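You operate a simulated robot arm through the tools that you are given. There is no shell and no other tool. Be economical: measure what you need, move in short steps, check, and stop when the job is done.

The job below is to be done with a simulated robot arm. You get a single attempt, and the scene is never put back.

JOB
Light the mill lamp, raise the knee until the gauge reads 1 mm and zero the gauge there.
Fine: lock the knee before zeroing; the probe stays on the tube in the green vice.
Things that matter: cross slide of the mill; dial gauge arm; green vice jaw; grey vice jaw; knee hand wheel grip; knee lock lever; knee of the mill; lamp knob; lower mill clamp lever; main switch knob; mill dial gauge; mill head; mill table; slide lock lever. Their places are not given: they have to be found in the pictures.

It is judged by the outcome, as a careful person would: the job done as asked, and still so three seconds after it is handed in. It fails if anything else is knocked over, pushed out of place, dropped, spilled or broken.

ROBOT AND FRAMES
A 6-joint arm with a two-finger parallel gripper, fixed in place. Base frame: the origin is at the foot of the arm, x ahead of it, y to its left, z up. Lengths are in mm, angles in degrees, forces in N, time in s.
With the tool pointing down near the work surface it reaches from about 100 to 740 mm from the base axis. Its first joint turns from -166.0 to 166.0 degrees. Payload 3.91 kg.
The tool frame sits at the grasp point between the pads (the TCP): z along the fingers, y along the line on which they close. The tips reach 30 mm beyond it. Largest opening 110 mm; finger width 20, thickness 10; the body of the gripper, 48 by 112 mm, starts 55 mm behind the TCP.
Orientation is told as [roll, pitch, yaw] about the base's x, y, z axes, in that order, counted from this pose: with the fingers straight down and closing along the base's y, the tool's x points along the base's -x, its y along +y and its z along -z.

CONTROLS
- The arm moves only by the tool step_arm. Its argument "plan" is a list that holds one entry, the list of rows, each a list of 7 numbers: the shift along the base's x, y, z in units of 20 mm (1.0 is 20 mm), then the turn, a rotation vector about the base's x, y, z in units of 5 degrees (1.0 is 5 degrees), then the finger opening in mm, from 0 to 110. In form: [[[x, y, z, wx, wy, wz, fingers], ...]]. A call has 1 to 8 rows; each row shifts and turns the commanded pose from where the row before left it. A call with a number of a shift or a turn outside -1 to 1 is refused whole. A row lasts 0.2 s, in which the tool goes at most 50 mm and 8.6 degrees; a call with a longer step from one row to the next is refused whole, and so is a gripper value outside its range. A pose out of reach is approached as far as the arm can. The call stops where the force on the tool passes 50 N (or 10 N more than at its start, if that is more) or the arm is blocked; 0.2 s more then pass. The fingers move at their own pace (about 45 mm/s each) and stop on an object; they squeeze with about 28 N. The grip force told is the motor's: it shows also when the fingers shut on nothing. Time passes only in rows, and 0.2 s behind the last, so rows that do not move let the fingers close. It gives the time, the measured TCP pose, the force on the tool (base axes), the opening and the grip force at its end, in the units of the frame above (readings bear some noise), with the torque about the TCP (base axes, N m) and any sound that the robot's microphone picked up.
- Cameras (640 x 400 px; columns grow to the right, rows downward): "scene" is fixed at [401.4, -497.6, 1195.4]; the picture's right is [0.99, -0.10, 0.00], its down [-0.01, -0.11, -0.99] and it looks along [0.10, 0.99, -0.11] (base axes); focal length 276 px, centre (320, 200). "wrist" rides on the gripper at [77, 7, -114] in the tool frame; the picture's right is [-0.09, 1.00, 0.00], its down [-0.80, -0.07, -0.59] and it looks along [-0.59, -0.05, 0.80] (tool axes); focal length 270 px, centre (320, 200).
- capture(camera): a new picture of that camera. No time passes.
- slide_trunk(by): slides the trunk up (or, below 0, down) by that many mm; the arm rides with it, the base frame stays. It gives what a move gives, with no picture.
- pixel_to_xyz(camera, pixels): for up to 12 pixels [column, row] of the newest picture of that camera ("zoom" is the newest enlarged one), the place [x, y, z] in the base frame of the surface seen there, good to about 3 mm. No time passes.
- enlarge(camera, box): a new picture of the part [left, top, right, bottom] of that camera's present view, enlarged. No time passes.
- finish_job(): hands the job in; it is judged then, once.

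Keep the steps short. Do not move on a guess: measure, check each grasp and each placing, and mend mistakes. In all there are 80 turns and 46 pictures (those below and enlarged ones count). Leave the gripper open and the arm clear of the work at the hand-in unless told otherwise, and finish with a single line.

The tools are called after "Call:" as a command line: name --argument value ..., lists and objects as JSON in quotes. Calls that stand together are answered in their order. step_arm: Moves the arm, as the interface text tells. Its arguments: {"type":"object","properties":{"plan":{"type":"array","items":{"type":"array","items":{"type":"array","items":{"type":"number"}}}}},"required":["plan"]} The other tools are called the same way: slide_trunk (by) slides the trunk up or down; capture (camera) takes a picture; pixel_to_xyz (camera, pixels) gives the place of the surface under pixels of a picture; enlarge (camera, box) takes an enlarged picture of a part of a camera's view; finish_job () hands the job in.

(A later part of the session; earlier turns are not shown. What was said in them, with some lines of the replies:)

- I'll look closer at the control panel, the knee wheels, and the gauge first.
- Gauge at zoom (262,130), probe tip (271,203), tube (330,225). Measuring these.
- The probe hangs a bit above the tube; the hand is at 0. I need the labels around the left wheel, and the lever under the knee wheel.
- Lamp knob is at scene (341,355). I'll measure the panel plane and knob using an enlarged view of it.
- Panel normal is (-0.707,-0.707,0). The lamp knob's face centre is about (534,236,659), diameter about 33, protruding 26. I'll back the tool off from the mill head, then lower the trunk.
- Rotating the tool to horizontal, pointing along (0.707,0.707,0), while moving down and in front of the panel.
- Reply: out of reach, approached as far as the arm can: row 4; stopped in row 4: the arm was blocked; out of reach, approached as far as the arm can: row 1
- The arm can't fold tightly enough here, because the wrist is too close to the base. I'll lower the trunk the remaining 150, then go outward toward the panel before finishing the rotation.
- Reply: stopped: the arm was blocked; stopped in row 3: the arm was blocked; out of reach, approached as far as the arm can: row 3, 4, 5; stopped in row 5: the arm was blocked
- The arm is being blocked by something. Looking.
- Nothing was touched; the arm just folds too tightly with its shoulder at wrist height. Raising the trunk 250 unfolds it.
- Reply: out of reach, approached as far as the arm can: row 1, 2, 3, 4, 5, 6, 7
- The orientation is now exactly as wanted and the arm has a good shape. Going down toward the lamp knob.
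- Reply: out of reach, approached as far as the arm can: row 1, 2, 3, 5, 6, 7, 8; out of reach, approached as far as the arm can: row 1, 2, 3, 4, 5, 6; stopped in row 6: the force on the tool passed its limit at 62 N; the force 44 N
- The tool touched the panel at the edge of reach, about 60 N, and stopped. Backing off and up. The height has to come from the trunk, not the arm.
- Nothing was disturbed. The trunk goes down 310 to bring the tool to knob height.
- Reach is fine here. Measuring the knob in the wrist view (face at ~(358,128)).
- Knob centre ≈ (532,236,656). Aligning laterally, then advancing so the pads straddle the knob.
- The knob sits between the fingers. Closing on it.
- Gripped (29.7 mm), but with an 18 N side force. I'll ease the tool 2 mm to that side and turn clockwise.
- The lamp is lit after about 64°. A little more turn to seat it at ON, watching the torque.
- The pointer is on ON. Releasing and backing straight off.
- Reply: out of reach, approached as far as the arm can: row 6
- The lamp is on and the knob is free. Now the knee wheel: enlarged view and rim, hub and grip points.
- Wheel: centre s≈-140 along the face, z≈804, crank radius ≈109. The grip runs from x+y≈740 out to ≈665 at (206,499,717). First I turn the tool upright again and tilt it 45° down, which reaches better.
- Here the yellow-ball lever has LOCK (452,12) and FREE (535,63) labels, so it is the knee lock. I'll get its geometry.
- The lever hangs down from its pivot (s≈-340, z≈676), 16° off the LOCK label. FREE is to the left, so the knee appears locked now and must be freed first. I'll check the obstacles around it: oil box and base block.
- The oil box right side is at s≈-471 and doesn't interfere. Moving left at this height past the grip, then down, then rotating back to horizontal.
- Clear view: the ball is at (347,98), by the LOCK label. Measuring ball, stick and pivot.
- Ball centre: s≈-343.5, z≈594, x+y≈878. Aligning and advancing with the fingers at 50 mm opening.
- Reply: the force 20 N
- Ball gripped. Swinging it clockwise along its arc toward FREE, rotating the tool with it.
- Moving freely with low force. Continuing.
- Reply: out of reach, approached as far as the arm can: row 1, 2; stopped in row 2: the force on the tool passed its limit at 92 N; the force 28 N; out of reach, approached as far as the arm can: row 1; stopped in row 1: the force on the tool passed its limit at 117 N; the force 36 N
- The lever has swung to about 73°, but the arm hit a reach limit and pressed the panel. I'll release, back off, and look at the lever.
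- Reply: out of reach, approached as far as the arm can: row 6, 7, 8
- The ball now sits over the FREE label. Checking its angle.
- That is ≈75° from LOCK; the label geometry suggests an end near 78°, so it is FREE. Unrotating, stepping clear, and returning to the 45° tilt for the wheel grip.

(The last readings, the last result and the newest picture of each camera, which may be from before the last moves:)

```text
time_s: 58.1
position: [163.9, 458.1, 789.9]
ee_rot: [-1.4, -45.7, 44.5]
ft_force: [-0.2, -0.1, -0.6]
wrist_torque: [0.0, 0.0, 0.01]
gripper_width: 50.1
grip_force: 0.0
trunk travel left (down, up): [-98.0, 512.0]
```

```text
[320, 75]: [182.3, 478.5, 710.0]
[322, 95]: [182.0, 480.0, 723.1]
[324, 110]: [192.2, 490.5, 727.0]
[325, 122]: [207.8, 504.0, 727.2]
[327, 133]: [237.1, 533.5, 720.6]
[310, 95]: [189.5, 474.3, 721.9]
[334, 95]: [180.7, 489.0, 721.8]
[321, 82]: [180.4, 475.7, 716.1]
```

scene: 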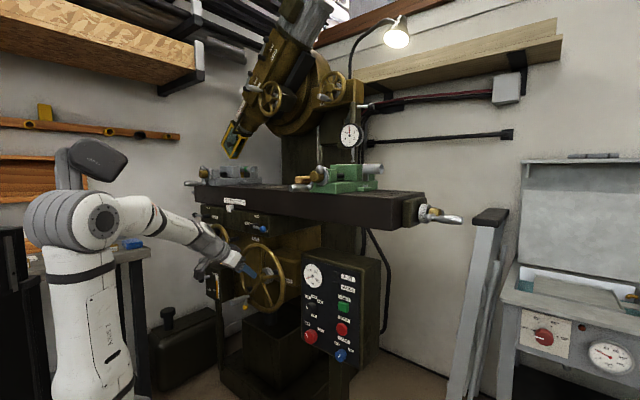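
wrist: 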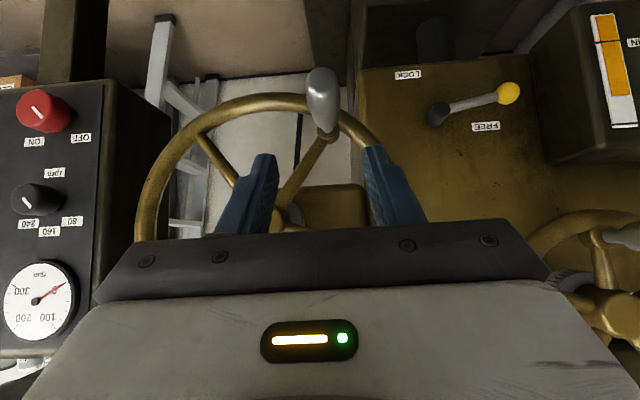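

Grip: s≈-210, centre z≈716, x+y from 658 to 725. Going in over it and closing.

Call:
step_arm --plan '[[[0.35, 0.38, -0.74, 0, 0, 0, 50], [0.35, 0.38, -0.74, 0, 0, 0, 50], [0.35, 0.38, -0.74, 0, 0, 0, 50], [0.35, 0.38, -0.74, 0, 0, 0, 50], [0.35, 0.37, -0.74, 0, 0, 0, 50]]]'

Call:
step_arm --plan '[[[0, 0, 0, 0, 0, 0, 10], [0, 0, 0, 0, 0, 0, 10], [0, 0, 0, 0, 0, 0, 10]]]'

Call:
capture --camera "wrist"

```text
time_s: 59.3
position: [198.7, 495.3, 716.7]
ee_rot: [-1.3, -45.7, 44.5]
ft_force: [-0.5, 0.4, -0.5]
wrist_torque: [-0.03, -0.03, 0.0]
gripper_width: 50.1
grip_force: 0.0
trunk travel left (down, up): [-98.0, 512.0]
```

```text
time_s: 60.1
position: [198.4, 496.1, 716.1]
ee_rot: [-1.4, -45.7, 44.5]
ft_force: [-2.5, 5.6, -1.3]
wrist_torque: [0.31, -0.28, 0.05]
gripper_width: 24.7
grip_force: 44.7
trunk travel left (down, up): [-98.0, 512.0]
```

```text
16 pictures are left
```

wrist: 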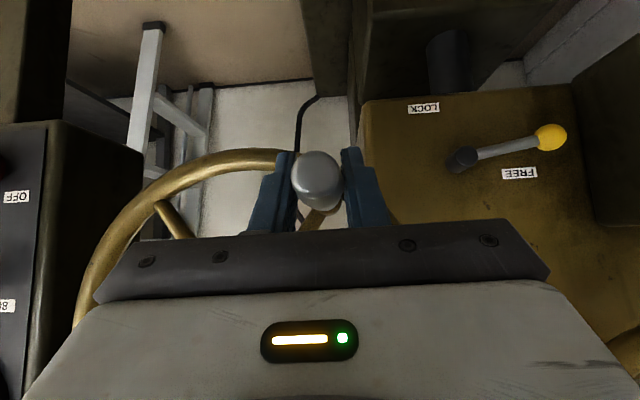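

Grip held at 24.7 mm. Turning clockwise 30° as a trial, watching forces.

Call:
step_arm --plan '[[[-0.312, 0.312, 0.382, 0, 0, 0, 10], [-0.282, 0.282, 0.426, 0, 0, 0, 10], [-0.249, 0.249, 0.466, 0, 0, 0, 10], [-0.213, 0.213, 0.5, 0, 0, 0, 10], [-0.175, 0.175, 0.529, 0, 0, 0, 10]]]'

Call:
enlarge --camera "scene" --box '[330, 110, 390, 195]'

```text
time_s: 61.3
position: [173.2, 521.8, 763.7]
ee_rot: [-1.3, -45.8, 44.6]
ft_force: [-2.9, 4.1, -20.2]
wrist_torque: [0.17, -0.15, -0.12]
gripper_width: 24.3
grip_force: 45.3
trunk travel left (down, up): [-98.0, 512.0]
```

```text
4.71 times, centred on (360, 152) of scene
```

zoom: 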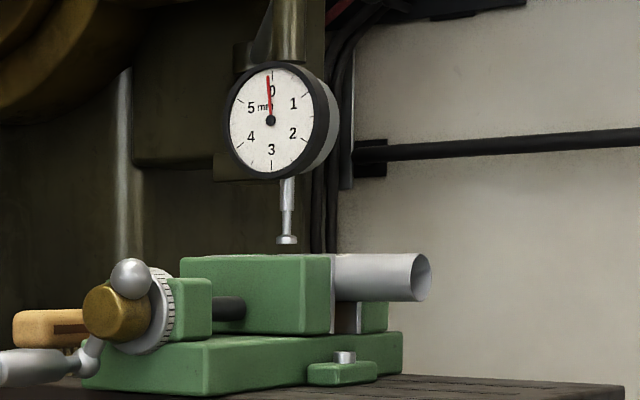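

It turns with modest force. Continuing clockwise 120°.

Call:
step_arm --plan '[[[-0.202, 0.202, 0.929, 0, 0, 0, 10], [-0.085, 0.085, 0.964, 0, 0, 0, 10], [0.035, -0.035, 0.971, 0, 0, 0, 10], [0.153, -0.153, 0.947, 0, 0, 0, 10], [0.267, -0.267, 0.895, 0, 0, 0, 10], [0.373, -0.373, 0.816, 0, 0, 0, 10]]]'

Call:
step_arm --plan '[[[0.468, -0.468, 0.712, 0, 0, 0, 10], [0.548, -0.548, 0.586, 0, 0, 0, 10], [0.612, -0.612, 0.443, 0, 0, 0, 10], [0.657, -0.657, 0.286, 0, 0, 0, 10], [0.682, -0.682, 0.12, 0, 0, 0, 10], [0.686, -0.686, -0.049, 0, 0, 0, 10]]]'

Call:
enlarge --camera "scene" --box '[330, 110, 390, 195]'

```text
time_s: 62.7
position: [187.4, 508.6, 874.2]
ee_rot: [-1.4, -45.5, 44.5]
ft_force: [-3.8, -6.8, -18.9]
wrist_torque: [0.3, -0.29, -0.16]
gripper_width: 24.4
grip_force: 45.7
trunk travel left (down, up): [-98.0, 512.0]
```

```text
time_s: 64.1
position: [259.7, 438.2, 920.2]
ee_rot: [-1.1, -46.3, 44.6]
ft_force: [-8.4, 12.2, -2.5]
wrist_torque: [0.47, -0.13, 0.03]
gripper_width: 23.9
grip_force: 17.4
trunk travel left (down, up): [-98.0, 512.0]
```

```text
4.71 times, centred on (360, 152) of scene
```

zoom: 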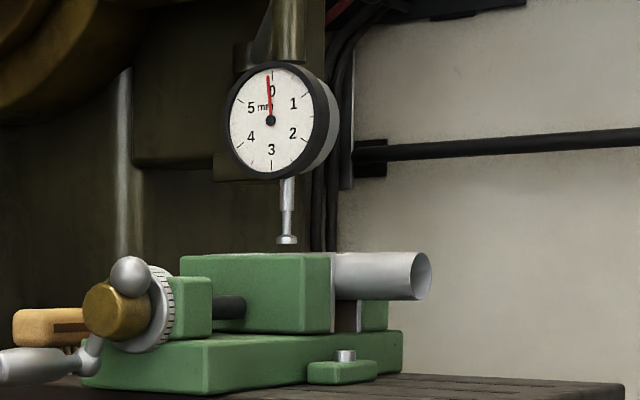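

Clockwise raises the table, roughly 1 mm for 150°, with perhaps 7–8 mm of gap left. I'll check how the grip sits in the pads.

Call:
capture --camera "wrist"

Call:
pixel_to_xyz --camera "zoom" --pixels '[[286, 241], [420, 262], [400, 256], [370, 254], [345, 253], [300, 256], [420, 275]]'

```text
13 pictures are left
```

wrist: 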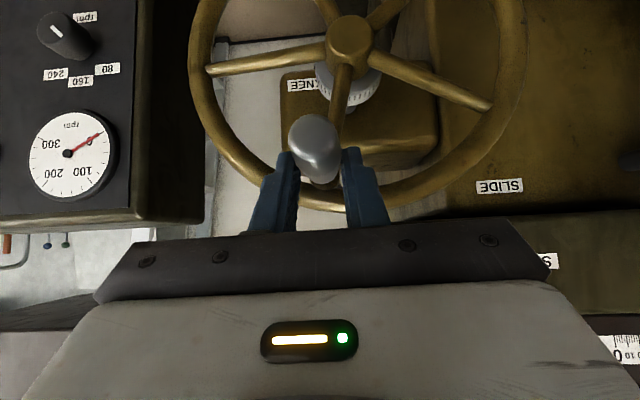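

```text
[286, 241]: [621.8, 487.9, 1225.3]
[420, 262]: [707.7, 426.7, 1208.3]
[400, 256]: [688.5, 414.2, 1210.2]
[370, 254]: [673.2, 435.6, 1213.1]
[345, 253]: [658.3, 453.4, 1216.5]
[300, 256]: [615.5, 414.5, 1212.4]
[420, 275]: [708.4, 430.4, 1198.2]
```

The grip has slipped toward the fingertips. Measuring it and the hub for a better circle.

Call:
pixel_to_xyz --camera "wrist" --pixels '[[315, 125], [318, 150], [320, 170], [318, 140], [350, 40], [200, 60], [340, 203], [525, 50], [343, 95], [325, 180]]'

```text
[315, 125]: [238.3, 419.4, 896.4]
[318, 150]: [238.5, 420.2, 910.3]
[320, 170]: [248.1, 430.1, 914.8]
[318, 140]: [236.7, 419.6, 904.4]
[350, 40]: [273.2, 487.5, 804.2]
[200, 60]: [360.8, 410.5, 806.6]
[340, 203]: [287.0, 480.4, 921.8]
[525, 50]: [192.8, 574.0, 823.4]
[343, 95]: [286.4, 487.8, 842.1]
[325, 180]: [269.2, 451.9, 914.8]
```

Better circle: centre s≈-151, z≈802, radius ≈104, now at 193°. Regrip centred on the handle (16 mm lower), then go on clockwise in 11° steps.

Call:
step_arm --plan '[[[0, 0, 0, 0, 0, 0, 40], [0, 0, 0, 0, 0, 0, 40], [-0.05, 0.05, -0.4, 0, 0, 0, 40], [0, 0, -0.4, 0, 0, 0, 40], [0, 0, 0, 0, 0, 0, 10], [0, 0, 0, 0, 0, 0, 10], [0, 0, 0, 0, 0, 0, 10]]]'

Call:
step_arm --plan '[[[0.669, -0.669, -0.316, 0, 0, 0, 10], [0.614, -0.614, -0.491, 0, 0, 0, 10], [0.536, -0.536, -0.647, 0, 0, 0, 10], [0.439, -0.439, -0.78, 0, 0, 0, 10], [0.325, -0.325, -0.884, 0, 0, 0, 10], [0.2, -0.2, -0.956, 0, 0, 0, 10], [0.068, -0.068, -0.992, 0, 0, 0, 10], [-0.068, 0.068, -0.992, 0, 0, 0, 10]]]'

```text
time_s: 65.7
position: [257.6, 437.2, 898.8]
ee_rot: [-1.2, -45.6, 44.3]
ft_force: [3.0, -3.8, 1.6]
wrist_torque: [0.03, 0.02, -0.08]
gripper_width: 24.4
grip_force: 44.8
trunk travel left (down, up): [-98.0, 512.0]
```

```text
time_s: 67.5
position: [313.0, 381.3, 776.7]
ee_rot: [-1.2, -45.7, 44.4]
ft_force: [12.6, 1.8, 13.5]
wrist_torque: [-0.57, 0.66, -0.09]
gripper_width: 24.3
grip_force: 45.2
trunk travel left (down, up): [-98.0, 512.0]
```

Call:
step_arm --plan '[[[-0.2, 0.2, -0.956, 0, 0, 0, 10], [-0.325, 0.325, -0.884, 0, 0, 0, 10], [-0.439, 0.439, -0.78, 0, 0, 0, 10], [-0.536, 0.536, -0.647, 0, 0, 0, 10], [-0.614, 0.614, -0.491, 0, 0, 0, 10], [-0.669, 0.669, -0.316, 0, 0, 0, 10], [-0.699, 0.699, -0.13, 0, 0, 0, 10], [-0.704, 0.704, 0.061, 0, 0, 0, 10]]]'

Call:
step_arm --plan '[[[-0.683, 0.683, 0.25, 0, 0, 0, 10], [-0.636, 0.636, 0.429, 0, 0, 0, 10], [-0.567, 0.567, 0.593, 0, 0, 0, 10], [-0.476, 0.476, 0.735, 0, 0, 0, 10], [-0.368, 0.368, 0.85, 0, 0, 0, 10], [-0.247, 0.247, 0.934, 0, 0, 0, 10], [-0.116, 0.116, 0.983, 0, 0, 0, 10], [0.018, -0.018, 0.997, 0, 0, 0, 10]]]'

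Call:
capture --camera "wrist"

```text
time_s: 69.3
position: [227.5, 464.5, 694.7]
ee_rot: [-1.1, -45.7, 44.4]
ft_force: [4.4, -10.5, -4.3]
wrist_torque: [0.11, -0.05, 0.02]
gripper_width: 24.3
grip_force: 44.9
trunk travel left (down, up): [-98.0, 512.0]
```

```text
time_s: 71.1
position: [166.7, 525.5, 809.7]
ee_rot: [-1.3, -45.6, 44.6]
ft_force: [4.4, -18.9, -20.0]
wrist_torque: [0.39, -0.31, 0.09]
gripper_width: 24.4
grip_force: 45.0
trunk travel left (down, up): [-98.0, 512.0]
```

```text
12 pictures are left
```

wrist: 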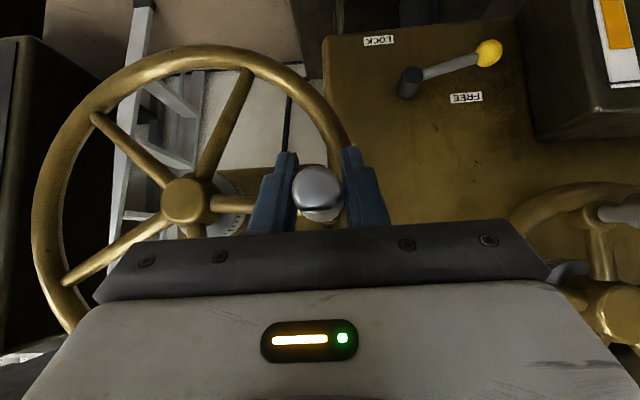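

The grip is holding well. Checking the gauge and tube height now for the rise rate.

Call:
enlarge --camera "scene" --box '[335, 120, 385, 182]'

Call:
pixel_to_xyz --camera "wrist" --pixels '[[318, 185], [318, 175], [316, 190], [187, 200], [318, 205]]'

```text
6.45 times, centred on (360, 151) of scene
```

zoom: 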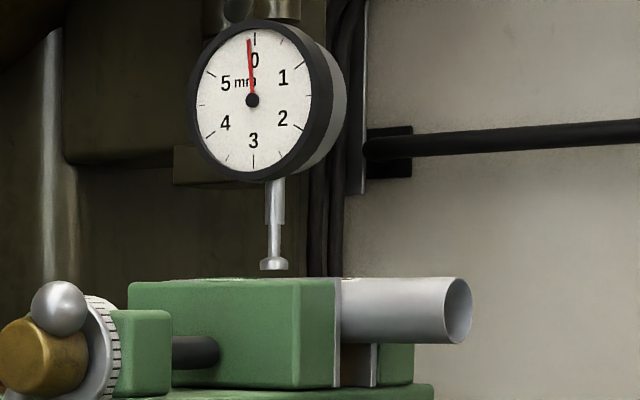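

```text
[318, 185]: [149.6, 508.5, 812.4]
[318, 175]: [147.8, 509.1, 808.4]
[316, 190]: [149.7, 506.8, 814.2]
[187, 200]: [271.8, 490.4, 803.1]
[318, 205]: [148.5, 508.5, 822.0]
```

About 2–2.5 mm per turn, with roughly 5 mm still to go to contact. Continuing another turn, adding the knee's rise to the path.

Call:
step_arm --plan '[[[0.153, -0.153, 0.978, 0, 0, 0, 10], [0.281, -0.281, 0.919, 0, 0, 0, 10], [0.399, -0.399, 0.827, 0, 0, 0, 10], [0.503, -0.503, 0.704, 0, 0, 0, 10], [0.588, -0.588, 0.555, 0, 0, 0, 10], [0.651, -0.651, 0.387, 0, 0, 0, 10], [0.691, -0.691, 0.203, 0, 0, 0, 10], [0.705, -0.705, 0.013, 0, 0, 0, 10]]]'

Call:
step_arm --plan '[[[0.693, -0.693, -0.178, 0, 0, 0, 10], [0.649, -0.649, -0.36, 0, 0, 0, 10], [0.586, -0.586, -0.53, 0, 0, 0, 10], [0.503, -0.503, -0.69, 0, 0, 0, 10], [0.399, -0.399, -0.815, 0, 0, 0, 10], [0.281, -0.281, -0.91, 0, 0, 0, 10], [0.153, -0.153, -0.97, 0, 0, 0, 10], [0.018, -0.018, -0.993, 0, 0, 0, 10]]]'

Call:
step_arm --plan '[[[-0.116, 0.116, -0.98, 0, 0, 0, 10], [-0.247, 0.247, -0.93, 0, 0, 0, 10], [-0.368, 0.368, -0.846, 0, 0, 0, 10], [-0.476, 0.476, -0.731, 0, 0, 0, 10], [-0.567, 0.567, -0.589, 0, 0, 0, 10], [-0.636, 0.636, -0.425, 0, 0, 0, 10], [-0.683, 0.683, -0.246, 0, 0, 0, 10], [-0.704, 0.704, -0.057, 0, 0, 0, 10]]]'

Call:
enlarge --camera "scene" --box '[335, 120, 385, 182]'

```text
time_s: 72.9
position: [246.5, 447.3, 904.8]
ee_rot: [-1.2, -46.1, 44.4]
ft_force: [-10.2, 8.6, 3.9]
wrist_torque: [0.59, -0.67, -0.14]
gripper_width: 24.1
grip_force: 45.1
trunk travel left (down, up): [-98.0, 512.0]
```

```text
time_s: 74.7
position: [313.2, 379.2, 792.3]
ee_rot: [-1.2, -45.5, 44.3]
ft_force: [13.8, -18.3, 13.1]
wrist_torque: [-0.57, 0.76, 0.1]
gripper_width: 24.4
grip_force: 45.1
trunk travel left (down, up): [-98.0, 512.0]
```

```text
time_s: 76.5
position: [236.7, 458.1, 697.7]
ee_rot: [-1.2, -45.7, 44.7]
ft_force: [-1.9, -18.2, -13.1]
wrist_torque: [0.25, -0.12, 0.09]
gripper_width: 24.1
grip_force: 45.3
trunk travel left (down, up): [-98.0, 512.0]
```

```text
6.45 times, centred on (360, 151) of scene
```

zoom: 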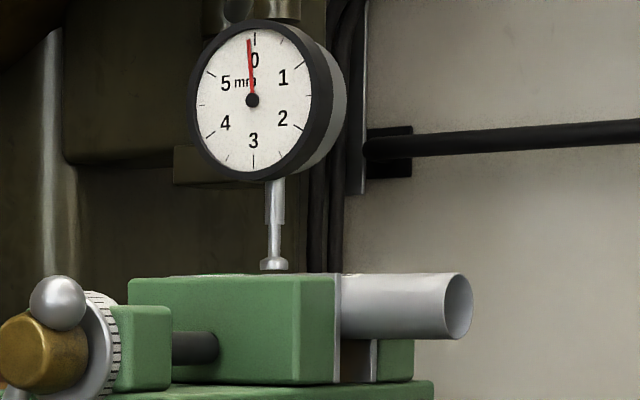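

Still not touching, about 2.5–3 mm per turn. Another 176°.

Call:
step_arm --plan '[[[-0.7, 0.7, 0.117, 0, 0, 0, 10], [-0.672, 0.672, 0.304, 0, 0, 0, 10], [-0.62, 0.62, 0.48, 0, 0, 0, 10], [-0.544, 0.544, 0.638, 0, 0, 0, 10], [-0.448, 0.448, 0.773, 0, 0, 0, 10], [-0.336, 0.336, 0.88, 0, 0, 0, 10], [-0.212, 0.212, 0.955, 0, 0, 0, 10], [-0.08, 0.08, 0.995, 0, 0, 0, 10]]]'

Call:
step_arm --plan '[[[0.055, -0.055, 0.998, 0, 0, 0, 10], [0.188, -0.188, 0.965, 0, 0, 0, 10], [0.315, -0.315, 0.896, 0, 0, 0, 10], [0.429, -0.429, 0.795, 0, 0, 0, 10], [0.528, -0.528, 0.665, 0, 0, 0, 10], [0.607, -0.607, 0.51, 0, 0, 0, 10], [0.665, -0.665, 0.337, 0, 0, 0, 10], [0.697, -0.697, 0.151, 0, 0, 0, 10]]]'

Call:
enlarge --camera "scene" --box '[335, 120, 385, 182]'

```text
time_s: 78.3
position: [166.7, 527.7, 799.5]
ee_rot: [-1.5, -45.5, 44.4]
ft_force: [22.4, -39.2, -16.4]
wrist_torque: [1.02, -0.7, 0.01]
gripper_width: 24.4
grip_force: 44.5
trunk travel left (down, up): [-98.0, 512.0]
```

```text
time_s: 80.1
position: [234.4, 460.8, 910.8]
ee_rot: [-1.0, -46.2, 44.6]
ft_force: [-3.2, 17.1, 17.1]
wrist_torque: [-0.39, 0.39, -0.1]
gripper_width: 24.4
grip_force: 44.8
trunk travel left (down, up): [-98.0, 512.0]
```

```text
6.45 times, centred on (360, 151) of scene
```

zoom: 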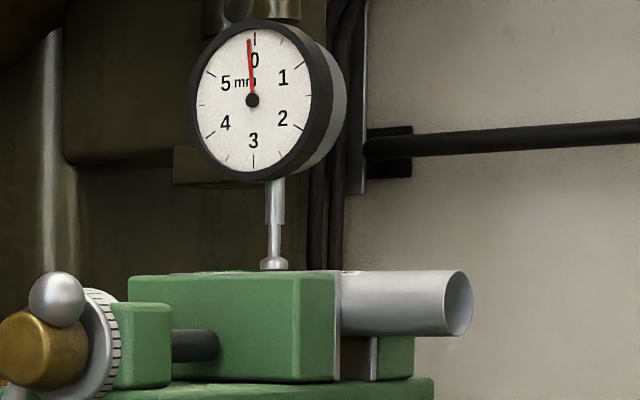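

Call:
pixel_to_xyz --camera "zoom" --pixels '[[274, 268], [274, 264], [345, 271], [360, 272], [400, 272], [440, 272], [230, 274], [350, 270], [280, 272]]'

```text
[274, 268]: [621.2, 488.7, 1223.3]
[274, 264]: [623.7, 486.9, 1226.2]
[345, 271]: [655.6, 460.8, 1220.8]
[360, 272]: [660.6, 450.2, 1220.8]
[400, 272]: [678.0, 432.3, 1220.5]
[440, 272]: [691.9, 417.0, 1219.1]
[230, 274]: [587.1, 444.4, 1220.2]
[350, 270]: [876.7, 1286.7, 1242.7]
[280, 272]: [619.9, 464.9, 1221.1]
```

Tip ≈1222.5, tube top ≈1220.8: about 1.7 mm of gap, then 1 mm more. Two-thirds of a turn next, with a 3 mm path correction to the right.

Call:
step_arm --plan '[[[0.804, -0.804, -0.039, 0, 0, 0, 10], [0.686, -0.686, -0.229, 0, 0, 0, 10], [0.642, -0.642, -0.409, 0, 0, 0, 10], [0.574, -0.574, -0.575, 0, 0, 0, 10], [0.485, -0.485, -0.719, 0, 0, 0, 10], [0.379, -0.379, -0.837, 0, 0, 0, 10], [0.258, -0.258, -0.924, 0, 0, 0, 10], [0.128, -0.128, -0.976, 0, 0, 0, 10]]]'

Call:
step_arm --plan '[[[-0.006, 0.006, -0.993, 0, 0, 0, 10], [-0.141, 0.141, -0.973, 0, 0, 0, 10], [-0.27, 0.27, -0.917, 0, 0, 0, 10], [-0.389, 0.389, -0.827, 0, 0, 0, 10], [-0.494, 0.494, -0.707, 0, 0, 0, 10], [-0.581, 0.581, -0.561, 0, 0, 0, 10], [-0.647, 0.647, -0.394, 0, 0, 0, 10], [-0.688, 0.688, -0.212, 0, 0, 0, 10]]]'

Call:
step_arm --plan '[[[-0.705, 0.705, -0.022, 0, 0, 0, 10], [-0.695, 0.695, 0.169, 0, 0, 0, 10], [-0.66, 0.66, 0.353, 0, 0, 0, 10], [-0.601, 0.601, 0.525, 0, 0, 0, 10]]]'

Call:
enlarge --camera "scene" --box '[335, 120, 385, 182]'

```text
time_s: 81.9
position: [313.8, 380.1, 811.9]
ee_rot: [-1.3, -45.6, 44.5]
ft_force: [17.4, -9.0, 17.2]
wrist_torque: [-0.63, 0.77, 0.01]
gripper_width: 24.6
grip_force: 44.9
trunk travel left (down, up): [-98.0, 512.0]
```

```text
time_s: 83.7
position: [247.9, 444.9, 700.1]
ee_rot: [-1.1, -45.6, 44.5]
ft_force: [-0.3, -16.7, 6.5]
wrist_torque: [-0.39, 0.46, -0.06]
gripper_width: 24.4
grip_force: 45.3
trunk travel left (down, up): [-98.0, 512.0]
```

```text
time_s: 84.7
position: [195.0, 498.5, 721.3]
ee_rot: [-1.3, -45.7, 44.6]
ft_force: [-8.9, -27.9, -8.3]
wrist_torque: [0.59, -0.49, -0.1]
gripper_width: 24.5
grip_force: 45.1
trunk travel left (down, up): [-98.0, 512.0]
```

```text
6.45 times, centred on (360, 151) of scene
```

zoom: 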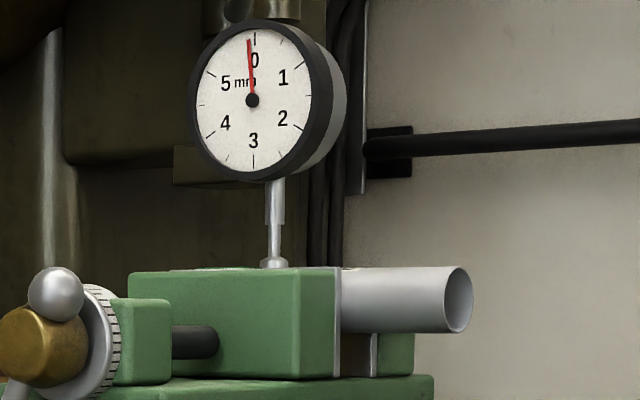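

Call:
pixel_to_xyz --camera "zoom" --pixels '[[274, 264], [274, 267], [345, 268], [360, 268], [400, 268], [280, 269], [250, 40], [258, 267]]'

```text
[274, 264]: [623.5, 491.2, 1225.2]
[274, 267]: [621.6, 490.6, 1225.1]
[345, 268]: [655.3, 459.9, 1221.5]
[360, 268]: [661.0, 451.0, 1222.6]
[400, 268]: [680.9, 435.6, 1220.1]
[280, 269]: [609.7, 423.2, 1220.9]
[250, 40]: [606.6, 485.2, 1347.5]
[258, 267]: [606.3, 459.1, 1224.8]
```

About 3 mm per turn, and the tip should be near contact now. 132° more.

Call:
step_arm --plan '[[[-0.5, 0.5, 0.678, 0, 0, 0, 10], [-0.41, 0.41, 0.805, 0, 0, 0, 10], [-0.3, 0.3, 0.904, 0, 0, 0, 10], [-0.177, 0.177, 0.969, 0, 0, 0, 10], [-0.043, 0.043, 0.999, 0, 0, 0, 10], [0.092, -0.092, 0.992, 0, 0, 0, 10], [0.224, -0.224, 0.949, 0, 0, 0, 10], [0.347, -0.347, 0.872, 0, 0, 0, 10]]]'

Call:
step_arm --plan '[[[0.458, -0.458, 0.762, 0, 0, 0, 10], [0.552, -0.552, 0.625, 0, 0, 0, 10], [0.625, -0.625, 0.464, 0, 0, 0, 10], [0.676, -0.676, 0.287, 0, 0, 0, 10]]]'

Call:
enlarge --camera "scene" --box '[335, 120, 365, 157]'

```text
time_s: 86.5
position: [182.0, 513.2, 865.3]
ee_rot: [-1.4, -45.8, 44.5]
ft_force: [-8.5, -12.6, -19.8]
wrist_torque: [0.16, -0.18, -0.09]
gripper_width: 24.1
grip_force: 45.1
trunk travel left (down, up): [-98.0, 512.0]
```

```text
time_s: 87.5
position: [226.6, 468.0, 908.1]
ee_rot: [-1.4, -45.9, 44.5]
ft_force: [-9.7, 5.4, -9.9]
wrist_torque: [0.4, -0.43, -0.14]
gripper_width: 24.4
grip_force: 44.9
trunk travel left (down, up): [-98.0, 512.0]
```

```text
10.81 times, centred on (350, 138) of scene
```

zoom: 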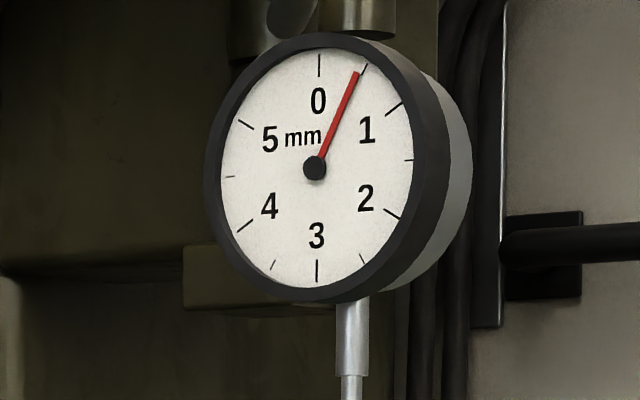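

The gauge now reads about 0.43 mm. I need ≈0.57 more, ≈66° at 3 mm per turn.

Call:
step_arm --plan '[[[0.702, -0.702, 0.1, 0, 0, 0, 10], [0.702, -0.702, -0.092, 0, 0, 0, 10], [0.676, -0.676, -0.279, 0, 0, 0, 10], [0.625, -0.625, -0.456, 0, 0, 0, 10], [0.552, -0.552, -0.617, 0, 0, 0, 10], [0.458, -0.458, -0.754, 0, 0, 0, 10], [0, 0, 0, 0, 0, 0, 10]]]'

Call:
enlarge --camera "scene" --box '[335, 120, 365, 157]'

```text
time_s: 89.1
position: [301.9, 393.4, 866.0]
ee_rot: [-1.3, -45.8, 44.4]
ft_force: [8.4, 10.2, 19.3]
wrist_torque: [-0.3, 0.31, -0.24]
gripper_width: 24.0
grip_force: 45.4
trunk travel left (down, up): [-98.0, 512.0]
```

```text
10.81 times, centred on (350, 138) of scene
```

zoom: 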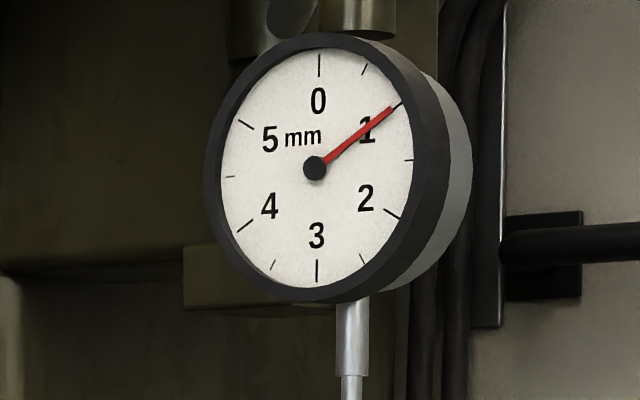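

The hand lies on the 1 tick (≈0.98–1.0 mm). Opening the fingers, backing off along the tool axis, and moving left toward the lock lever.

Call:
step_arm --plan '[[[0, 0, 0, 0, 0, 0, 50], [0, 0, 0, 0, 0, 0, 50], [-0.5, -0.5, 0.7, 0, 0, 0, 50], [-0.5, -0.5, 0.7, 0, 0, 0, 50], [-0.5, -0.5, 0.7, 0, 0, 0, 50], [-0.5, -0.5, 0.7, 0, 0, 0, 50]]]'

Call:
step_arm --plan '[[[-0.575, 0.946, -0.3, 0, 0, 0, 50], [-0.575, 0.946, -0.3, 0, 0, 0, 50], [-0.575, 0.946, -0.3, 0, 0, 0, 50], [-0.575, 0.946, -0.3, 0, 0, 0, 50], [-0.575, 0.946, -0.3, 0, 0, 0, 50], [-0.575, 0.946, -0.3, 0, 0, 0, 50]]]'

Call:
step_arm --plan '[[[-0.575, 0.946, -0.3, 0, 0, 0, 50], [-0.575, 0.946, -0.3, 0, 0, 0, 50], [-0.575, 0.946, -0.3, 0, 0, 0, 50], [-0.575, 0.946, -0.3, 0, 0, 0, 50], [-0.575, 0.946, -0.3, 0, 0, 0, 50], [-0.575, 0.946, -0.3, 0, 0, 0, 50]]]'

Call:
slide_trunk --by -60

```text
time_s: 90.5
position: [260.7, 353.6, 921.5]
ee_rot: [-1.3, -45.7, 44.5]
ft_force: [0.1, 0.4, 0.4]
wrist_torque: [0.0, 0.03, -0.01]
gripper_width: 50.0
grip_force: 0.1
trunk travel left (down, up): [-98.0, 512.0]
```

```text
time_s: 91.9
position: [191.0, 467.0, 886.1]
ee_rot: [-1.3, -45.7, 44.5]
ft_force: [-0.1, 0.1, 0.6]
wrist_torque: [0.0, 0.01, 0.02]
gripper_width: 50.2
grip_force: 0.0
trunk travel left (down, up): [-98.0, 512.0]
```

```text
time_s: 93.3
position: [122.7, 579.2, 850.4]
ee_rot: [-1.2, -45.8, 44.4]
ft_force: [-0.1, -0.2, 1.2]
wrist_torque: [0.04, 0.02, 0.02]
gripper_width: 49.9
grip_force: 0.1
trunk travel left (down, up): [-98.0, 512.0]
```

```text
time_s: 94.3
position: [123.0, 579.8, 790.4]
ee_rot: [-1.2, -45.7, 44.6]
ft_force: [-0.1, 0.4, 0.5]
wrist_torque: [0.0, 0.01, -0.01]
gripper_width: 50.1
grip_force: 0.0
trunk travel left (down, up): [-38.0, 572.0]
```

Back to horizontal at z≈700, fingers closing, then left to just above the lever's stick.

Call:
step_arm --plan '[[[0, 0, -0.56, 0.795, -0.795, 0, 0], [0, 0, -0.56, 0.795, -0.795, 0, 0], [0, 0, -0.56, 0.795, -0.795, 0, 0], [0, 0, -0.56, 0.795, -0.795, 0, 0], [0, 0, -0.56, 0.795, -0.795, 0, 0], [0, 0, -0.56, 0.795, -0.795, 0, 0], [0, 0, -0.56, 0.795, -0.795, 0, 0], [0, 0, -0.56, 0.795, -0.795, 0, 0]]]'

Call:
step_arm --plan '[[[-0.74, 0.74, 0, 0, 0, 0, 0], [-0.74, 0.74, 0, 0, 0, 0, 0], [-0.74, 0.74, 0, 0, 0, 0, 0], [-0.72, 0.72, 0, 0, 0, 0, 0], [0, 0, 0, 0, 0, 0, 0]]]'

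Call:
capture --camera "wrist"

```text
time_s: 96.1
position: [122.9, 579.3, 699.6]
ee_rot: [153.8, -89.0, -110.5]
ft_force: [-0.4, -0.6, 0.2]
wrist_torque: [-0.02, 0.01, 0.01]
gripper_width: 0.0
grip_force: 27.7
trunk travel left (down, up): [-38.0, 572.0]
```

```text
time_s: 97.3
position: [65.1, 638.2, 699.3]
ee_rot: [154.7, -89.2, -111.2]
ft_force: [-0.5, -0.9, 0.4]
wrist_torque: [-0.01, 0.01, 0.01]
gripper_width: 0.1
grip_force: 27.8
trunk travel left (down, up): [-38.0, 572.0]
```

```text
5 pictures are left
```

wrist: 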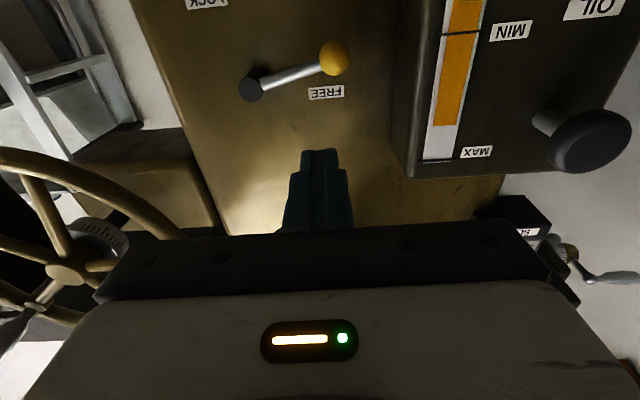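

Call:
pixel_to_xyz --camera "wrist" --pixels '[[252, 88], [285, 76], [305, 68], [334, 58], [327, 92], [322, 152], [208, 2], [334, 76], [302, 74]]'

```text
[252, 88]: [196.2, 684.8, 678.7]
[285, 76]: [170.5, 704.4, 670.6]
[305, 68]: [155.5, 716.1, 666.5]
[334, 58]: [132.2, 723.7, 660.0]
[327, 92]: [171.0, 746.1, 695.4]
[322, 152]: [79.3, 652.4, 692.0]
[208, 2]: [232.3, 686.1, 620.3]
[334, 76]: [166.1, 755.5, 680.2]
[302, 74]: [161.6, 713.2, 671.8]
```

The lever stick is at s≈-396, z≈667, with the pivot near (-345,682). Advancing the closed fingers above the stick, then pushing it down along its arc toward LOCK.

Call:
step_arm --plan '[[[0.785, 0.785, 0, 0, 0, 0, 0], [0.785, 0.785, 0, 0, 0, 0, 0], [0.785, 0.785, 0, 0, 0, 0, 0], [0.785, 0.785, 0, 0, 0, 0, 0], [0.785, 0.785, 0, 0, 0, 0, 0]]]'

Call:
step_arm --plan '[[[0.053, -0.053, -0.72, 0, 0, 0, 0], [0.064, -0.064, -0.81, 0, 0, 0, 0], [0.191, -0.191, -0.715, 0, 0, 0, 0]]]'

```text
time_s: 98.5
position: [142.3, 717.4, 701.1]
ee_rot: [153.6, -89.1, -110.3]
ft_force: [-0.2, 0.8, -0.4]
wrist_torque: [0.02, 0.0, 0.02]
gripper_width: 0.1
grip_force: 27.9
trunk travel left (down, up): [-38.0, 572.0]
```

```text
time_s: 99.3
position: [149.4, 710.5, 654.4]
ee_rot: [153.1, -89.1, -109.9]
ft_force: [-0.7, 1.4, 1.4]
wrist_torque: [-0.01, -0.02, 0.02]
gripper_width: 0.0
grip_force: 28.2
trunk travel left (down, up): [-38.0, 572.0]
```

Call:
step_arm --plan '[[[0.343, -0.343, -0.645, 0, 0, 0, 0], [0.491, -0.491, -0.5, 0, 0, 0, 0], [0.566, -0.566, -0.275, 0, 0, 0, 0], [0.141, -0.141, -0.05, 0, 0, 0, 0]]]'

Call:
capture --camera "wrist"

```text
time_s: 100.3
position: [175.3, 683.4, 628.8]
ee_rot: [162.3, -88.8, -118.4]
ft_force: [-19.0, 43.0, 12.0]
wrist_torque: [-0.1, -0.29, 0.79]
gripper_width: 0.0
grip_force: 28.5
trunk travel left (down, up): [-38.0, 572.0]
```

```text
4 pictures are left
```

wrist: 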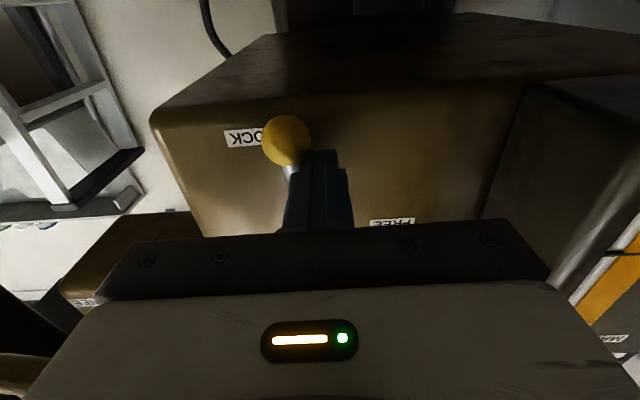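

The lever is at its end stop (47 N) beside LOCK. Checking its position in this picture.

Call:
pixel_to_xyz --camera "wrist" --pixels '[[287, 140], [275, 140], [300, 140], [290, 172], [240, 139]]'

```text
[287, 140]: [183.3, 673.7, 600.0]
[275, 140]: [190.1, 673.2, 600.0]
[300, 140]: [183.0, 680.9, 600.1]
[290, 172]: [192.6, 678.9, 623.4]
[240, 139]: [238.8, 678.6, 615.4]
```

Locked: ball back at s≈-344. I back the fingers off to the left and straight out, then query the gauge and vice handle surroundings in the scene view.

Call:
step_arm --plan '[[[-0.3, 0.3, 0.05, 0, 0, 0, 0], [-0.785, -0.785, 0, 0, 0, 0, 0], [-0.785, -0.785, 0, 0, 0, 0, 0], [-0.785, -0.785, 0, 0, 0, 0, 0], [-0.785, -0.785, 0, 0, 0, 0, 0], [-0.785, -0.785, 0, 0, 0, 0, 0]]]'

Call:
pixel_to_xyz --camera "scene" --pixels '[[320, 170], [315, 175], [297, 187], [305, 180], [325, 172], [300, 178], [245, 133], [235, 150], [384, 140], [364, 107], [340, 205], [220, 195]]'

Call:
pixel_to_xyz --camera "zoom" --pixels '[[318, 110], [280, 200], [318, 262], [370, 230], [260, 120], [213, 170], [420, 150], [435, 160], [460, 160], [318, 293], [318, 40], [300, 240]]'

```text
time_s: 101.7
position: [94.8, 608.9, 627.5]
ee_rot: [154.3, -89.3, -111.1]
ft_force: [0.1, -0.2, -0.4]
wrist_torque: [0.03, 0.02, 0.0]
gripper_width: 0.0
grip_force: 28.1
trunk travel left (down, up): [-38.0, 572.0]
```

```text
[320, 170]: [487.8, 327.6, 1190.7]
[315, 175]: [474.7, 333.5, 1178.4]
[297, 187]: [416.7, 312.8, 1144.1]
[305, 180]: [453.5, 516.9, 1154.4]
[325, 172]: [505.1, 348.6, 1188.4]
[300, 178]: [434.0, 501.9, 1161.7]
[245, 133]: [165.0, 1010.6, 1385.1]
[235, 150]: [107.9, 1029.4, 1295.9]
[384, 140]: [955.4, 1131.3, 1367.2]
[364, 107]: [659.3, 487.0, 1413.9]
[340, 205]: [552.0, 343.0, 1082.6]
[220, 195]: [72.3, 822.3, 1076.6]
```

```text
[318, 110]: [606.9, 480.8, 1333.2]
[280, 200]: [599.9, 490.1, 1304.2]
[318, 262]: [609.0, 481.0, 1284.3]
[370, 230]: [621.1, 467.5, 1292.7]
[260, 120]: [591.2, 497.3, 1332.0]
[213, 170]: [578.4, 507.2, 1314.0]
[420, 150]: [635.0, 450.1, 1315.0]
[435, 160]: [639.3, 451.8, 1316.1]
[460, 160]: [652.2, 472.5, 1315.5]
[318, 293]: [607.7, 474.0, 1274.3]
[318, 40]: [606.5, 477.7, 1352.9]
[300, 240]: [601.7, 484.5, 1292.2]
```

The gauge bezel: centre s≈90.5, z≈1313.5, front at x+y≈1085, radius ≈41. The body behind it is narrower. The vice crank tops out near z≈1215, so I'll approach from above it. Tilting up and retracing the clear path.

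Call:
step_arm --plan '[[[0.4, -0.4, 1, -0.795, 0.795, 0, 0], [0.4, -0.4, 1, -0.795, 0.795, 0, 0], [0.4, -0.4, 1, -0.795, 0.795, 0, 30], [0.2, -0.2, 1, -0.795, 0.795, 0, 60], [0, 0, 1, -0.795, 0.795, 0, 90], [0, 0, 1, -0.795, 0.795, 0, 108], [0, 0, 1, -0.795, 0.795, 0, 108], [0, 0, 1, -0.795, 0.795, 0, 108]]]'

Call:
slide_trunk --by 60

Call:
step_arm --plan '[[[0.575, -0.946, 0.3, 0, 0, 0, 108], [0.575, -0.946, 0.3, 0, 0, 0, 108], [0.575, -0.946, 0.3, 0, 0, 0, 108], [0.575, -0.946, 0.3, 0, 0, 0, 108], [0.575, -0.946, 0.3, 0, 0, 0, 108], [0.575, -0.946, 0.3, 0, 0, 0, 108]]]'

Call:
step_arm --plan '[[[0.575, -0.946, 0.3, 0, 0, 0, 108], [0.575, -0.946, 0.3, 0, 0, 0, 108], [0.575, -0.946, 0.3, 0, 0, 0, 108], [0.575, -0.946, 0.3, 0, 0, 0, 108], [0.575, -0.946, 0.3, 0, 0, 0, 108], [0.575, -0.946, 0.3, 0, 0, 0, 108]]]'

Call:
slide_trunk --by 480

```text
time_s: 103.5
position: [124.0, 579.1, 787.1]
ee_rot: [-1.1, -45.6, 44.5]
ft_force: [-0.7, -0.1, -0.5]
wrist_torque: [0.05, -0.01, -0.02]
gripper_width: 107.9
grip_force: 0.0
trunk travel left (down, up): [-38.0, 572.0]
```

```text
time_s: 104.5
position: [124.1, 579.1, 848.1]
ee_rot: [-1.3, -45.8, 44.4]
ft_force: [-0.3, -0.1, 0.4]
wrist_torque: [0.0, 0.01, -0.02]
gripper_width: 108.3
grip_force: 0.0
trunk travel left (down, up): [-98.0, 512.0]
```

```text
time_s: 105.9
position: [192.3, 466.0, 882.9]
ee_rot: [-1.3, -45.7, 44.5]
ft_force: [0.9, 0.2, 0.1]
wrist_torque: [-0.03, 0.0, 0.0]
gripper_width: 108.0
grip_force: 0.0
trunk travel left (down, up): [-98.0, 512.0]
```

```text
time_s: 107.3
position: [262.4, 351.5, 919.6]
ee_rot: [-1.4, -45.7, 44.5]
ft_force: [0.9, 0.0, -0.4]
wrist_torque: [-0.03, -0.02, -0.03]
gripper_width: 108.2
grip_force: 0.1
trunk travel left (down, up): [-98.0, 512.0]
```

```text
refused: 480 is not a number from -400 to 400
```

Call:
slide_trunk --by 400

Call:
slide_trunk --by 80

Call:
step_arm --plan '[[[0.95, -0.05, 0, 0, 0, 0, 108], [0.95, -0.05, 0, 0, 0, 0, 108], [0.95, -0.05, 0, 0, 0, 0, 108], [0.95, -0.05, 0, 0, 0, 0, 108], [0.95, -0.05, 0, 0, 0, 0, 108], [0.95, -0.05, 0, 0, 0, 0, 108], [0.95, -0.05, 0, 0, 0, 0, 108]]]'

Call:
step_arm --plan '[[[0.6, 0, 0, 0.795, -0.795, 0, 108], [0.6, 0, 0, 0.795, -0.795, 0, 108], [0.6, 0, 0, 0.795, -0.795, 0, 108], [0.6, 0, 0, 0.795, -0.795, 0, 108], [0.6, 0, 0, 0.795, -0.795, 0, 108], [0.6, 0, 0, 0.795, -0.795, 0, 108], [0, 0.2, 0, 0.795, -0.795, 0, 108], [0, 0.2, 0, 0.795, -0.795, 0, 108]]]'

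```text
time_s: 111.1
position: [261.9, 352.3, 1319.8]
ee_rot: [-1.3, -45.6, 44.5]
ft_force: [0.0, 0.1, -0.4]
wrist_torque: [0.04, 0.02, -0.01]
gripper_width: 107.8
grip_force: 0.0
trunk travel left (down, up): [-498.0, 112.0]
```

```text
time_s: 112.3
position: [262.5, 353.0, 1399.7]
ee_rot: [-1.2, -45.7, 44.5]
ft_force: [-0.7, -0.1, -0.3]
wrist_torque: [0.0, 0.0, 0.0]
gripper_width: 107.9
grip_force: 0.1
trunk travel left (down, up): [-578.0, 32.0]
```

```text
time_s: 113.9
position: [394.8, 344.8, 1399.7]
ee_rot: [-1.4, -45.7, 44.4]
ft_force: [0.1, 0.6, -0.4]
wrist_torque: [-0.03, 0.04, 0.01]
gripper_width: 108.3
grip_force: 0.0
trunk travel left (down, up): [-578.0, 32.0]
```

```text
time_s: 115.7
position: [466.0, 346.9, 1401.4]
ee_rot: [-0.6, -87.5, 41.2]
ft_force: [0.1, -0.2, -0.6]
wrist_torque: [-0.01, -0.01, 0.0]
gripper_width: 108.1
grip_force: 0.1
out of reach, approached as far as the arm can: row 5, 6
trunk travel left (down, up): [-578.0, 32.0]
```

Fixing small orientation errors (about 4° yaw and 2.5° tilt), rolling the hand 20° so the wrist camera passes clear of the vice crank, and advancing then descending in front of the gauge.

Call:
step_arm --plan '[[[0.22, -0.22, 0, 0.35, -0.35, 0.88, 108], [0.9, 0.9, 0, 0.707, 0.707, 0, 108], [0.9, 0.9, 0, 0.707, 0.707, 0, 108], [0.9, 0.9, 0, 0.707, 0.707, 0, 108], [0.9, 0.9, 0, 0.707, 0.707, 0, 108], [0.8, 0.8, 0, 0, 0, 0, 108], [0, 0, 0, 0, 0, 0, 108]]]'

```text
time_s: 117.3
position: [558.1, 430.3, 1400.9]
ee_rot: [89.6, -70.0, -44.8]
ft_force: [-0.8, 0.1, 0.7]
wrist_torque: [0.0, -0.01, 0.02]
gripper_width: 108.2
grip_force: 0.0
trunk travel left (down, up): [-578.0, 32.0]
```

Call:
step_arm --plan '[[[0, 0, -0.874, 0, 0, 0, 108], [0, 0, -0.874, 0, 0, 0, 108], [0, 0, -0.874, 0, 0, 0, 108], [0, 0, -0.874, 0, 0, 0, 108], [0, 0, -0.874, 0, 0, 0, 108], [0, 0, 0, 0, 0, 0, 108]]]'

Call:
capture --camera "wrist"

```text
time_s: 118.7
position: [559.1, 430.9, 1313.5]
ee_rot: [89.8, -70.0, -44.7]
ft_force: [-0.1, 0.1, -0.7]
wrist_torque: [0.01, 0.0, -0.02]
gripper_width: 107.9
grip_force: 0.0
trunk travel left (down, up): [-578.0, 32.0]
```

```text
3 pictures are left
```

wrist: 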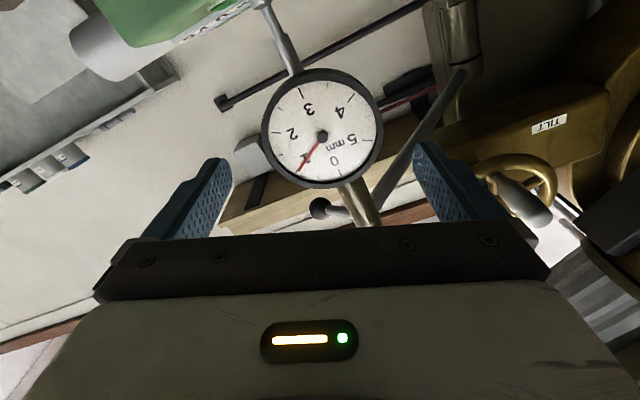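

The hand still points at 1, and the gauge sits between the fingers. Refining the bezel centre and front plane.

Call:
pixel_to_xyz --camera "wrist" --pixels '[[265, 130], [380, 130], [321, 185], [322, 75], [321, 150], [305, 125], [281, 167], [363, 167], [280, 90], [362, 92]]'

```text
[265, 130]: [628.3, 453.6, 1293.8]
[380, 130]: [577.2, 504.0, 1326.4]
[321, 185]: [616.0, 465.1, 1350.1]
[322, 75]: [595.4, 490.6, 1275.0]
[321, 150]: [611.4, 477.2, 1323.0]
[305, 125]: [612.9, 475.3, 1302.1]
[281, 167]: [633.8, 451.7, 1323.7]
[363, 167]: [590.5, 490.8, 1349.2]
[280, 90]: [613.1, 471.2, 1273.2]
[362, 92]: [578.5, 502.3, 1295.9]
```

Centre s≈89, z≈1311.5, front x+y≈1083, diameter ≈80. Advancing 44 mm so the pads cover only the bezel, then closing.

Call:
step_arm --plan '[[[0.5, 0.55, -0.1, 0, 0, 0, 108], [0.52, 0.54, 0, 0, 0, 0, 108], [0.5, 0.5, 0, 0, 0, 0, 108], [0, 0, 0, 0, 0, 0, 108]]]'

Call:
step_arm --plan '[[[0, 0, 0, 0, 0, 0, 74], [0, 0, 0, 0, 0, 0, 74], [0, 0, 0, 0, 0, 0, 74]]]'

```text
time_s: 119.7
position: [589.2, 461.3, 1310.5]
ee_rot: [89.8, -70.1, -44.8]
ft_force: [0.2, -0.7, -0.6]
wrist_torque: [0.0, 0.02, 0.02]
gripper_width: 108.2
grip_force: 0.0
trunk travel left (down, up): [-578.0, 32.0]
```

```text
time_s: 120.5
position: [588.3, 462.6, 1312.9]
ee_rot: [90.0, -69.9, -44.8]
ft_force: [0.5, 3.1, 2.7]
wrist_torque: [0.08, -0.08, 0.44]
gripper_width: 85.6
grip_force: 45.1
trunk travel left (down, up): [-578.0, 32.0]
```

Gripped the bezel at 85.6 mm with almost no side load. Turning clockwise 60° in two halves.

Call:
step_arm --plan '[[[0, 0, 0, 0.84, 0.84, 0, 74], [0, 0, 0, 0.84, 0.84, 0, 74], [0, 0, 0, 0.84, 0.84, 0, 74], [0, 0, 0, 0.84, 0.84, 0, 74], [0, 0, 0, 0.84, 0.84, 0, 74]]]'

Call:
step_arm --plan '[[[0, 0, 0, 0.84, 0.84, 0, 74], [0, 0, 0, 0.84, 0.84, 0, 74], [0, 0, 0, 0.84, 0.84, 0, 74], [0, 0, 0, 0.84, 0.84, 0, 74], [0, 0, 0, 0.84, 0.84, 0, 74], [0, 0, 0, 0, 0, 0, 74]]]'

Call:
enlarge --camera "wrist" --box '[240, 90, 400, 240]'

```text
time_s: 121.7
position: [587.3, 463.8, 1312.6]
ee_rot: [90.1, -40.3, -45.0]
ft_force: [1.7, 12.5, 14.4]
wrist_torque: [-0.45, 0.39, 0.17]
gripper_width: 85.6
grip_force: 45.3
trunk travel left (down, up): [-578.0, 32.0]
```

```text
time_s: 123.1
position: [588.0, 465.8, 1314.5]
ee_rot: [90.3, -10.5, -44.9]
ft_force: [4.3, 19.4, 28.0]
wrist_torque: [-0.27, 0.16, 0.03]
gripper_width: 85.5
grip_force: 44.9
trunk travel left (down, up): [-578.0, 32.0]
```

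```text
2.67 times, centred on (320, 165) of wrist
```

zoom: 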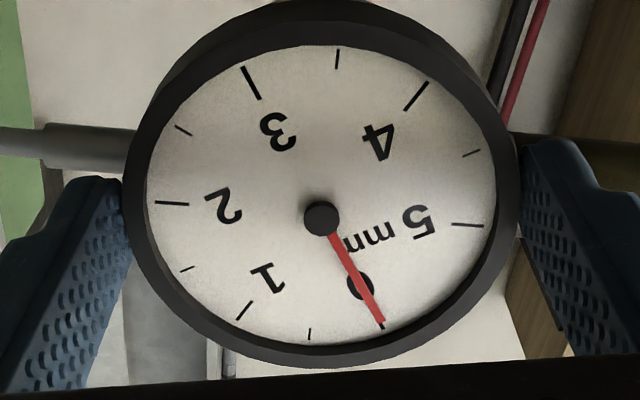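

The bezel's 0 now sits under the hand. Opening the fingers and backing straight off.

Call:
step_arm --plan '[[[0, 0, 0, 0, 0, 0, 108], [0, 0, 0, 0, 0, 0, 108], [0, 0, 0, 0, 0, 0, 108], [-0.5, -0.5, 0, 0, 0, 0, 108], [-0.7, -0.7, 0, 0, 0, 0, 108], [-0.7, -0.7, 0, 0, 0, 0, 108], [0, 0, 0.8, 0, 0, 0, 108], [0, 0, 0.8, 0, 0, 0, 108]]]'

Call:
step_arm --plan '[[[0, 0, 0.9, 0, 0, 0, 108], [0, 0, 0.9, 0, 0, 0, 108], [0, 0, 0.9, 0, 0, 0, 108], [-0.7, -0.7, 0.2, 0, 0, 0, 108], [-0.7, -0.7, 0.2, 0, 0, 0, 108], [-0.7, -0.7, 0.2, 0, 0, 0, 108]]]'

Call:
enlarge --camera "scene" --box '[335, 120, 365, 157]'

```text
time_s: 124.9
position: [551.5, 423.6, 1342.5]
ee_rot: [89.9, -10.5, -44.9]
ft_force: [0.7, 0.4, 0.6]
wrist_torque: [0.01, 0.01, 0.01]
gripper_width: 108.0
grip_force: 0.1
trunk travel left (down, up): [-578.0, 32.0]
```

```text
time_s: 126.3
position: [508.2, 380.4, 1409.6]
ee_rot: [90.0, -10.6, -45.0]
ft_force: [-0.2, -1.2, -0.3]
wrist_torque: [0.0, -0.01, -0.02]
gripper_width: 108.0
grip_force: 0.1
trunk travel left (down, up): [-578.0, 32.0]
```

```text
10.81 times, centred on (350, 138) of scene
```

zoom: 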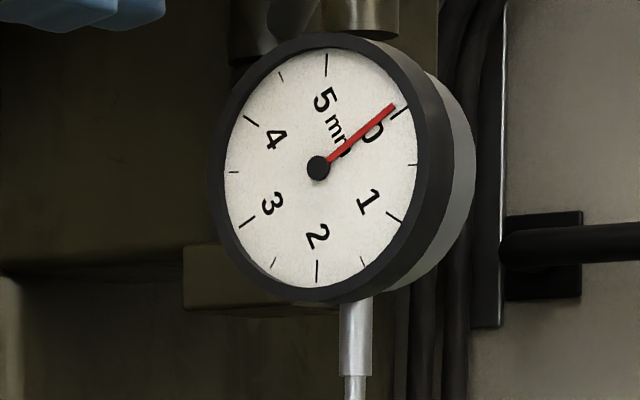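

The picture shows the 0 tick slightly past the hand, by about 4° (≈0.07 mm); the grip load had shifted the reading slightly. I'll go back in, better centred, and turn the bezel back 4°.

Call:
step_arm --plan '[[[0.609, 0.659, 0, 0, 0, 0, 108], [0.609, 0.659, 0, 0, 0, 0, 108], [0.609, 0.659, 0, 0, 0, 0, 108], [0.609, 0.659, 0, 0, 0, 0, 108], [0, 0, -0.951, 0, 0, 0, 108], [0, 0, -0.951, 0, 0, 0, 108], [0, 0, -0.951, 0, 0, 0, 108], [0, 0, -0.951, 0, 0, 0, 108]]]'

Call:
step_arm --plan '[[[0, 0, -0.951, 0, 0, 0, 108], [0, 0, 0, 0, 0, 0, 108]]]'

```text
time_s: 128.1
position: [558.9, 434.3, 1332.4]
ee_rot: [89.9, -10.6, -44.9]
ft_force: [-0.2, -0.8, -1.0]
wrist_torque: [0.0, 0.0, 0.04]
gripper_width: 107.9
grip_force: 0.1
trunk travel left (down, up): [-578.0, 32.0]
```

```text
time_s: 128.7
position: [557.8, 435.5, 1314.3]
ee_rot: [89.9, -10.5, -44.9]
ft_force: [0.6, 0.4, 1.3]
wrist_torque: [0.02, 0.0, 0.03]
gripper_width: 107.9
grip_force: 0.0
trunk travel left (down, up): [-578.0, 32.0]
```

Call:
step_arm --plan '[[[0.5, 0.48, 0, 0, 0, 0, 108], [0.5, 0.48, 0, 0, 0, 0, 108], [0.48, 0.46, 0, 0, 0, 0, 108], [0, 0, 0, 0, 0, 0, 90], [0, 0, 0, 0, 0, 0, 78], [0, 0, 0, 0, 0, 0, 78], [0, 0, 0, 0, 0, 0, 78]]]'

```text
time_s: 130.3
position: [587.1, 463.3, 1314.4]
ee_rot: [90.0, -10.6, -44.8]
ft_force: [1.1, -0.3, 2.3]
wrist_torque: [0.25, -0.27, 0.11]
gripper_width: 85.6
grip_force: 45.0
trunk travel left (down, up): [-578.0, 32.0]
```

Centred this time (2 N). Turning back 4°, releasing and backing off.

Call:
step_arm --plan '[[[0, 0, 0, -0.28, -0.28, 0, 78], [0, 0, 0, -0.29, -0.29, 0, 78], [0, 0, 0, 0, 0, 0, 78]]]'

Call:
step_arm --plan '[[[0, 0, 0, 0, 0, 0, 108], [0, 0, 0, 0, 0, 0, 108], [0, 0, 0, 0, 0, 0, 108], [-0.5, -0.5, 0, 0, 0, 0, 108], [-0.7, -0.7, 0, 0, 0, 0, 108], [-0.7, -0.7, 0, 0, 0, 0, 108], [0, 0, 0.8, 0, 0, 0, 108], [0, 0, 0.8, 0, 0, 0, 108]]]'

Call:
step_arm --plan '[[[0, 0, 0.9, 0, 0, 0, 108], [0, 0, 0.9, 0, 0, 0, 108], [0, 0, 0.9, 0, 0, 0, 108], [-0.7, -0.7, 0.2, 0, 0, 0, 108], [-0.7, -0.7, 0.2, 0, 0, 0, 108], [-0.7, -0.7, 0.2, 0, 0, 0, 108], [-0.7, -0.7, 0.2, 0, 0, 0, 108], [0, 0, 0, 0, 0, 0, 108]]]'

Call:
enlarge --camera "scene" --box '[335, 120, 365, 157]'

```text
time_s: 131.1
position: [587.9, 462.9, 1313.2]
ee_rot: [90.1, -14.7, -44.9]
ft_force: [1.2, 3.3, 2.5]
wrist_torque: [0.56, -0.57, 0.13]
gripper_width: 85.8
grip_force: 44.5
trunk travel left (down, up): [-578.0, 32.0]
```

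```text
time_s: 132.9
position: [549.5, 425.4, 1346.0]
ee_rot: [90.0, -14.7, -45.0]
ft_force: [-0.4, 0.0, -0.1]
wrist_torque: [0.0, 0.04, 0.01]
gripper_width: 108.0
grip_force: 0.1
trunk travel left (down, up): [-578.0, 32.0]
```

```text
time_s: 134.7
position: [492.5, 369.4, 1416.5]
ee_rot: [89.9, -14.7, -45.0]
ft_force: [0.9, -0.2, 0.2]
wrist_torque: [0.04, 0.0, 0.03]
gripper_width: 107.8
grip_force: 0.1
trunk travel left (down, up): [-578.0, 32.0]
```

```text
10.81 times, centred on (350, 138) of scene
```

zoom: 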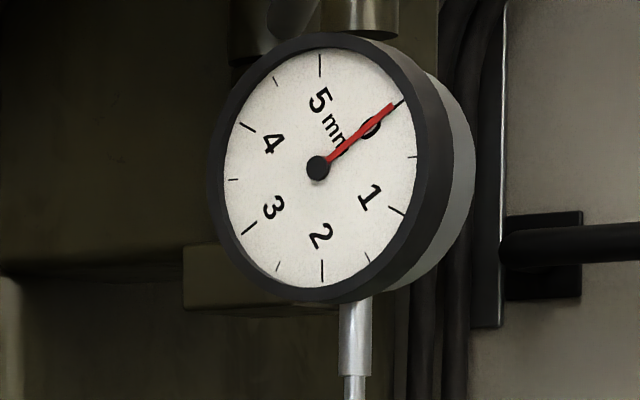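

The hand now lies exactly through the 0 tick. The lamp is lit, the knee is locked, and the gripper is open and clear. Handing in.

Call:
finish_job

```text
The job is handed in.
```

The mill lamp is lit, the knee is raised to a gauge reading of 1 mm and locked, and the gauge is zeroed there with the probe on the tube; turning the bezel moved the gauge about 1 mm sideways.
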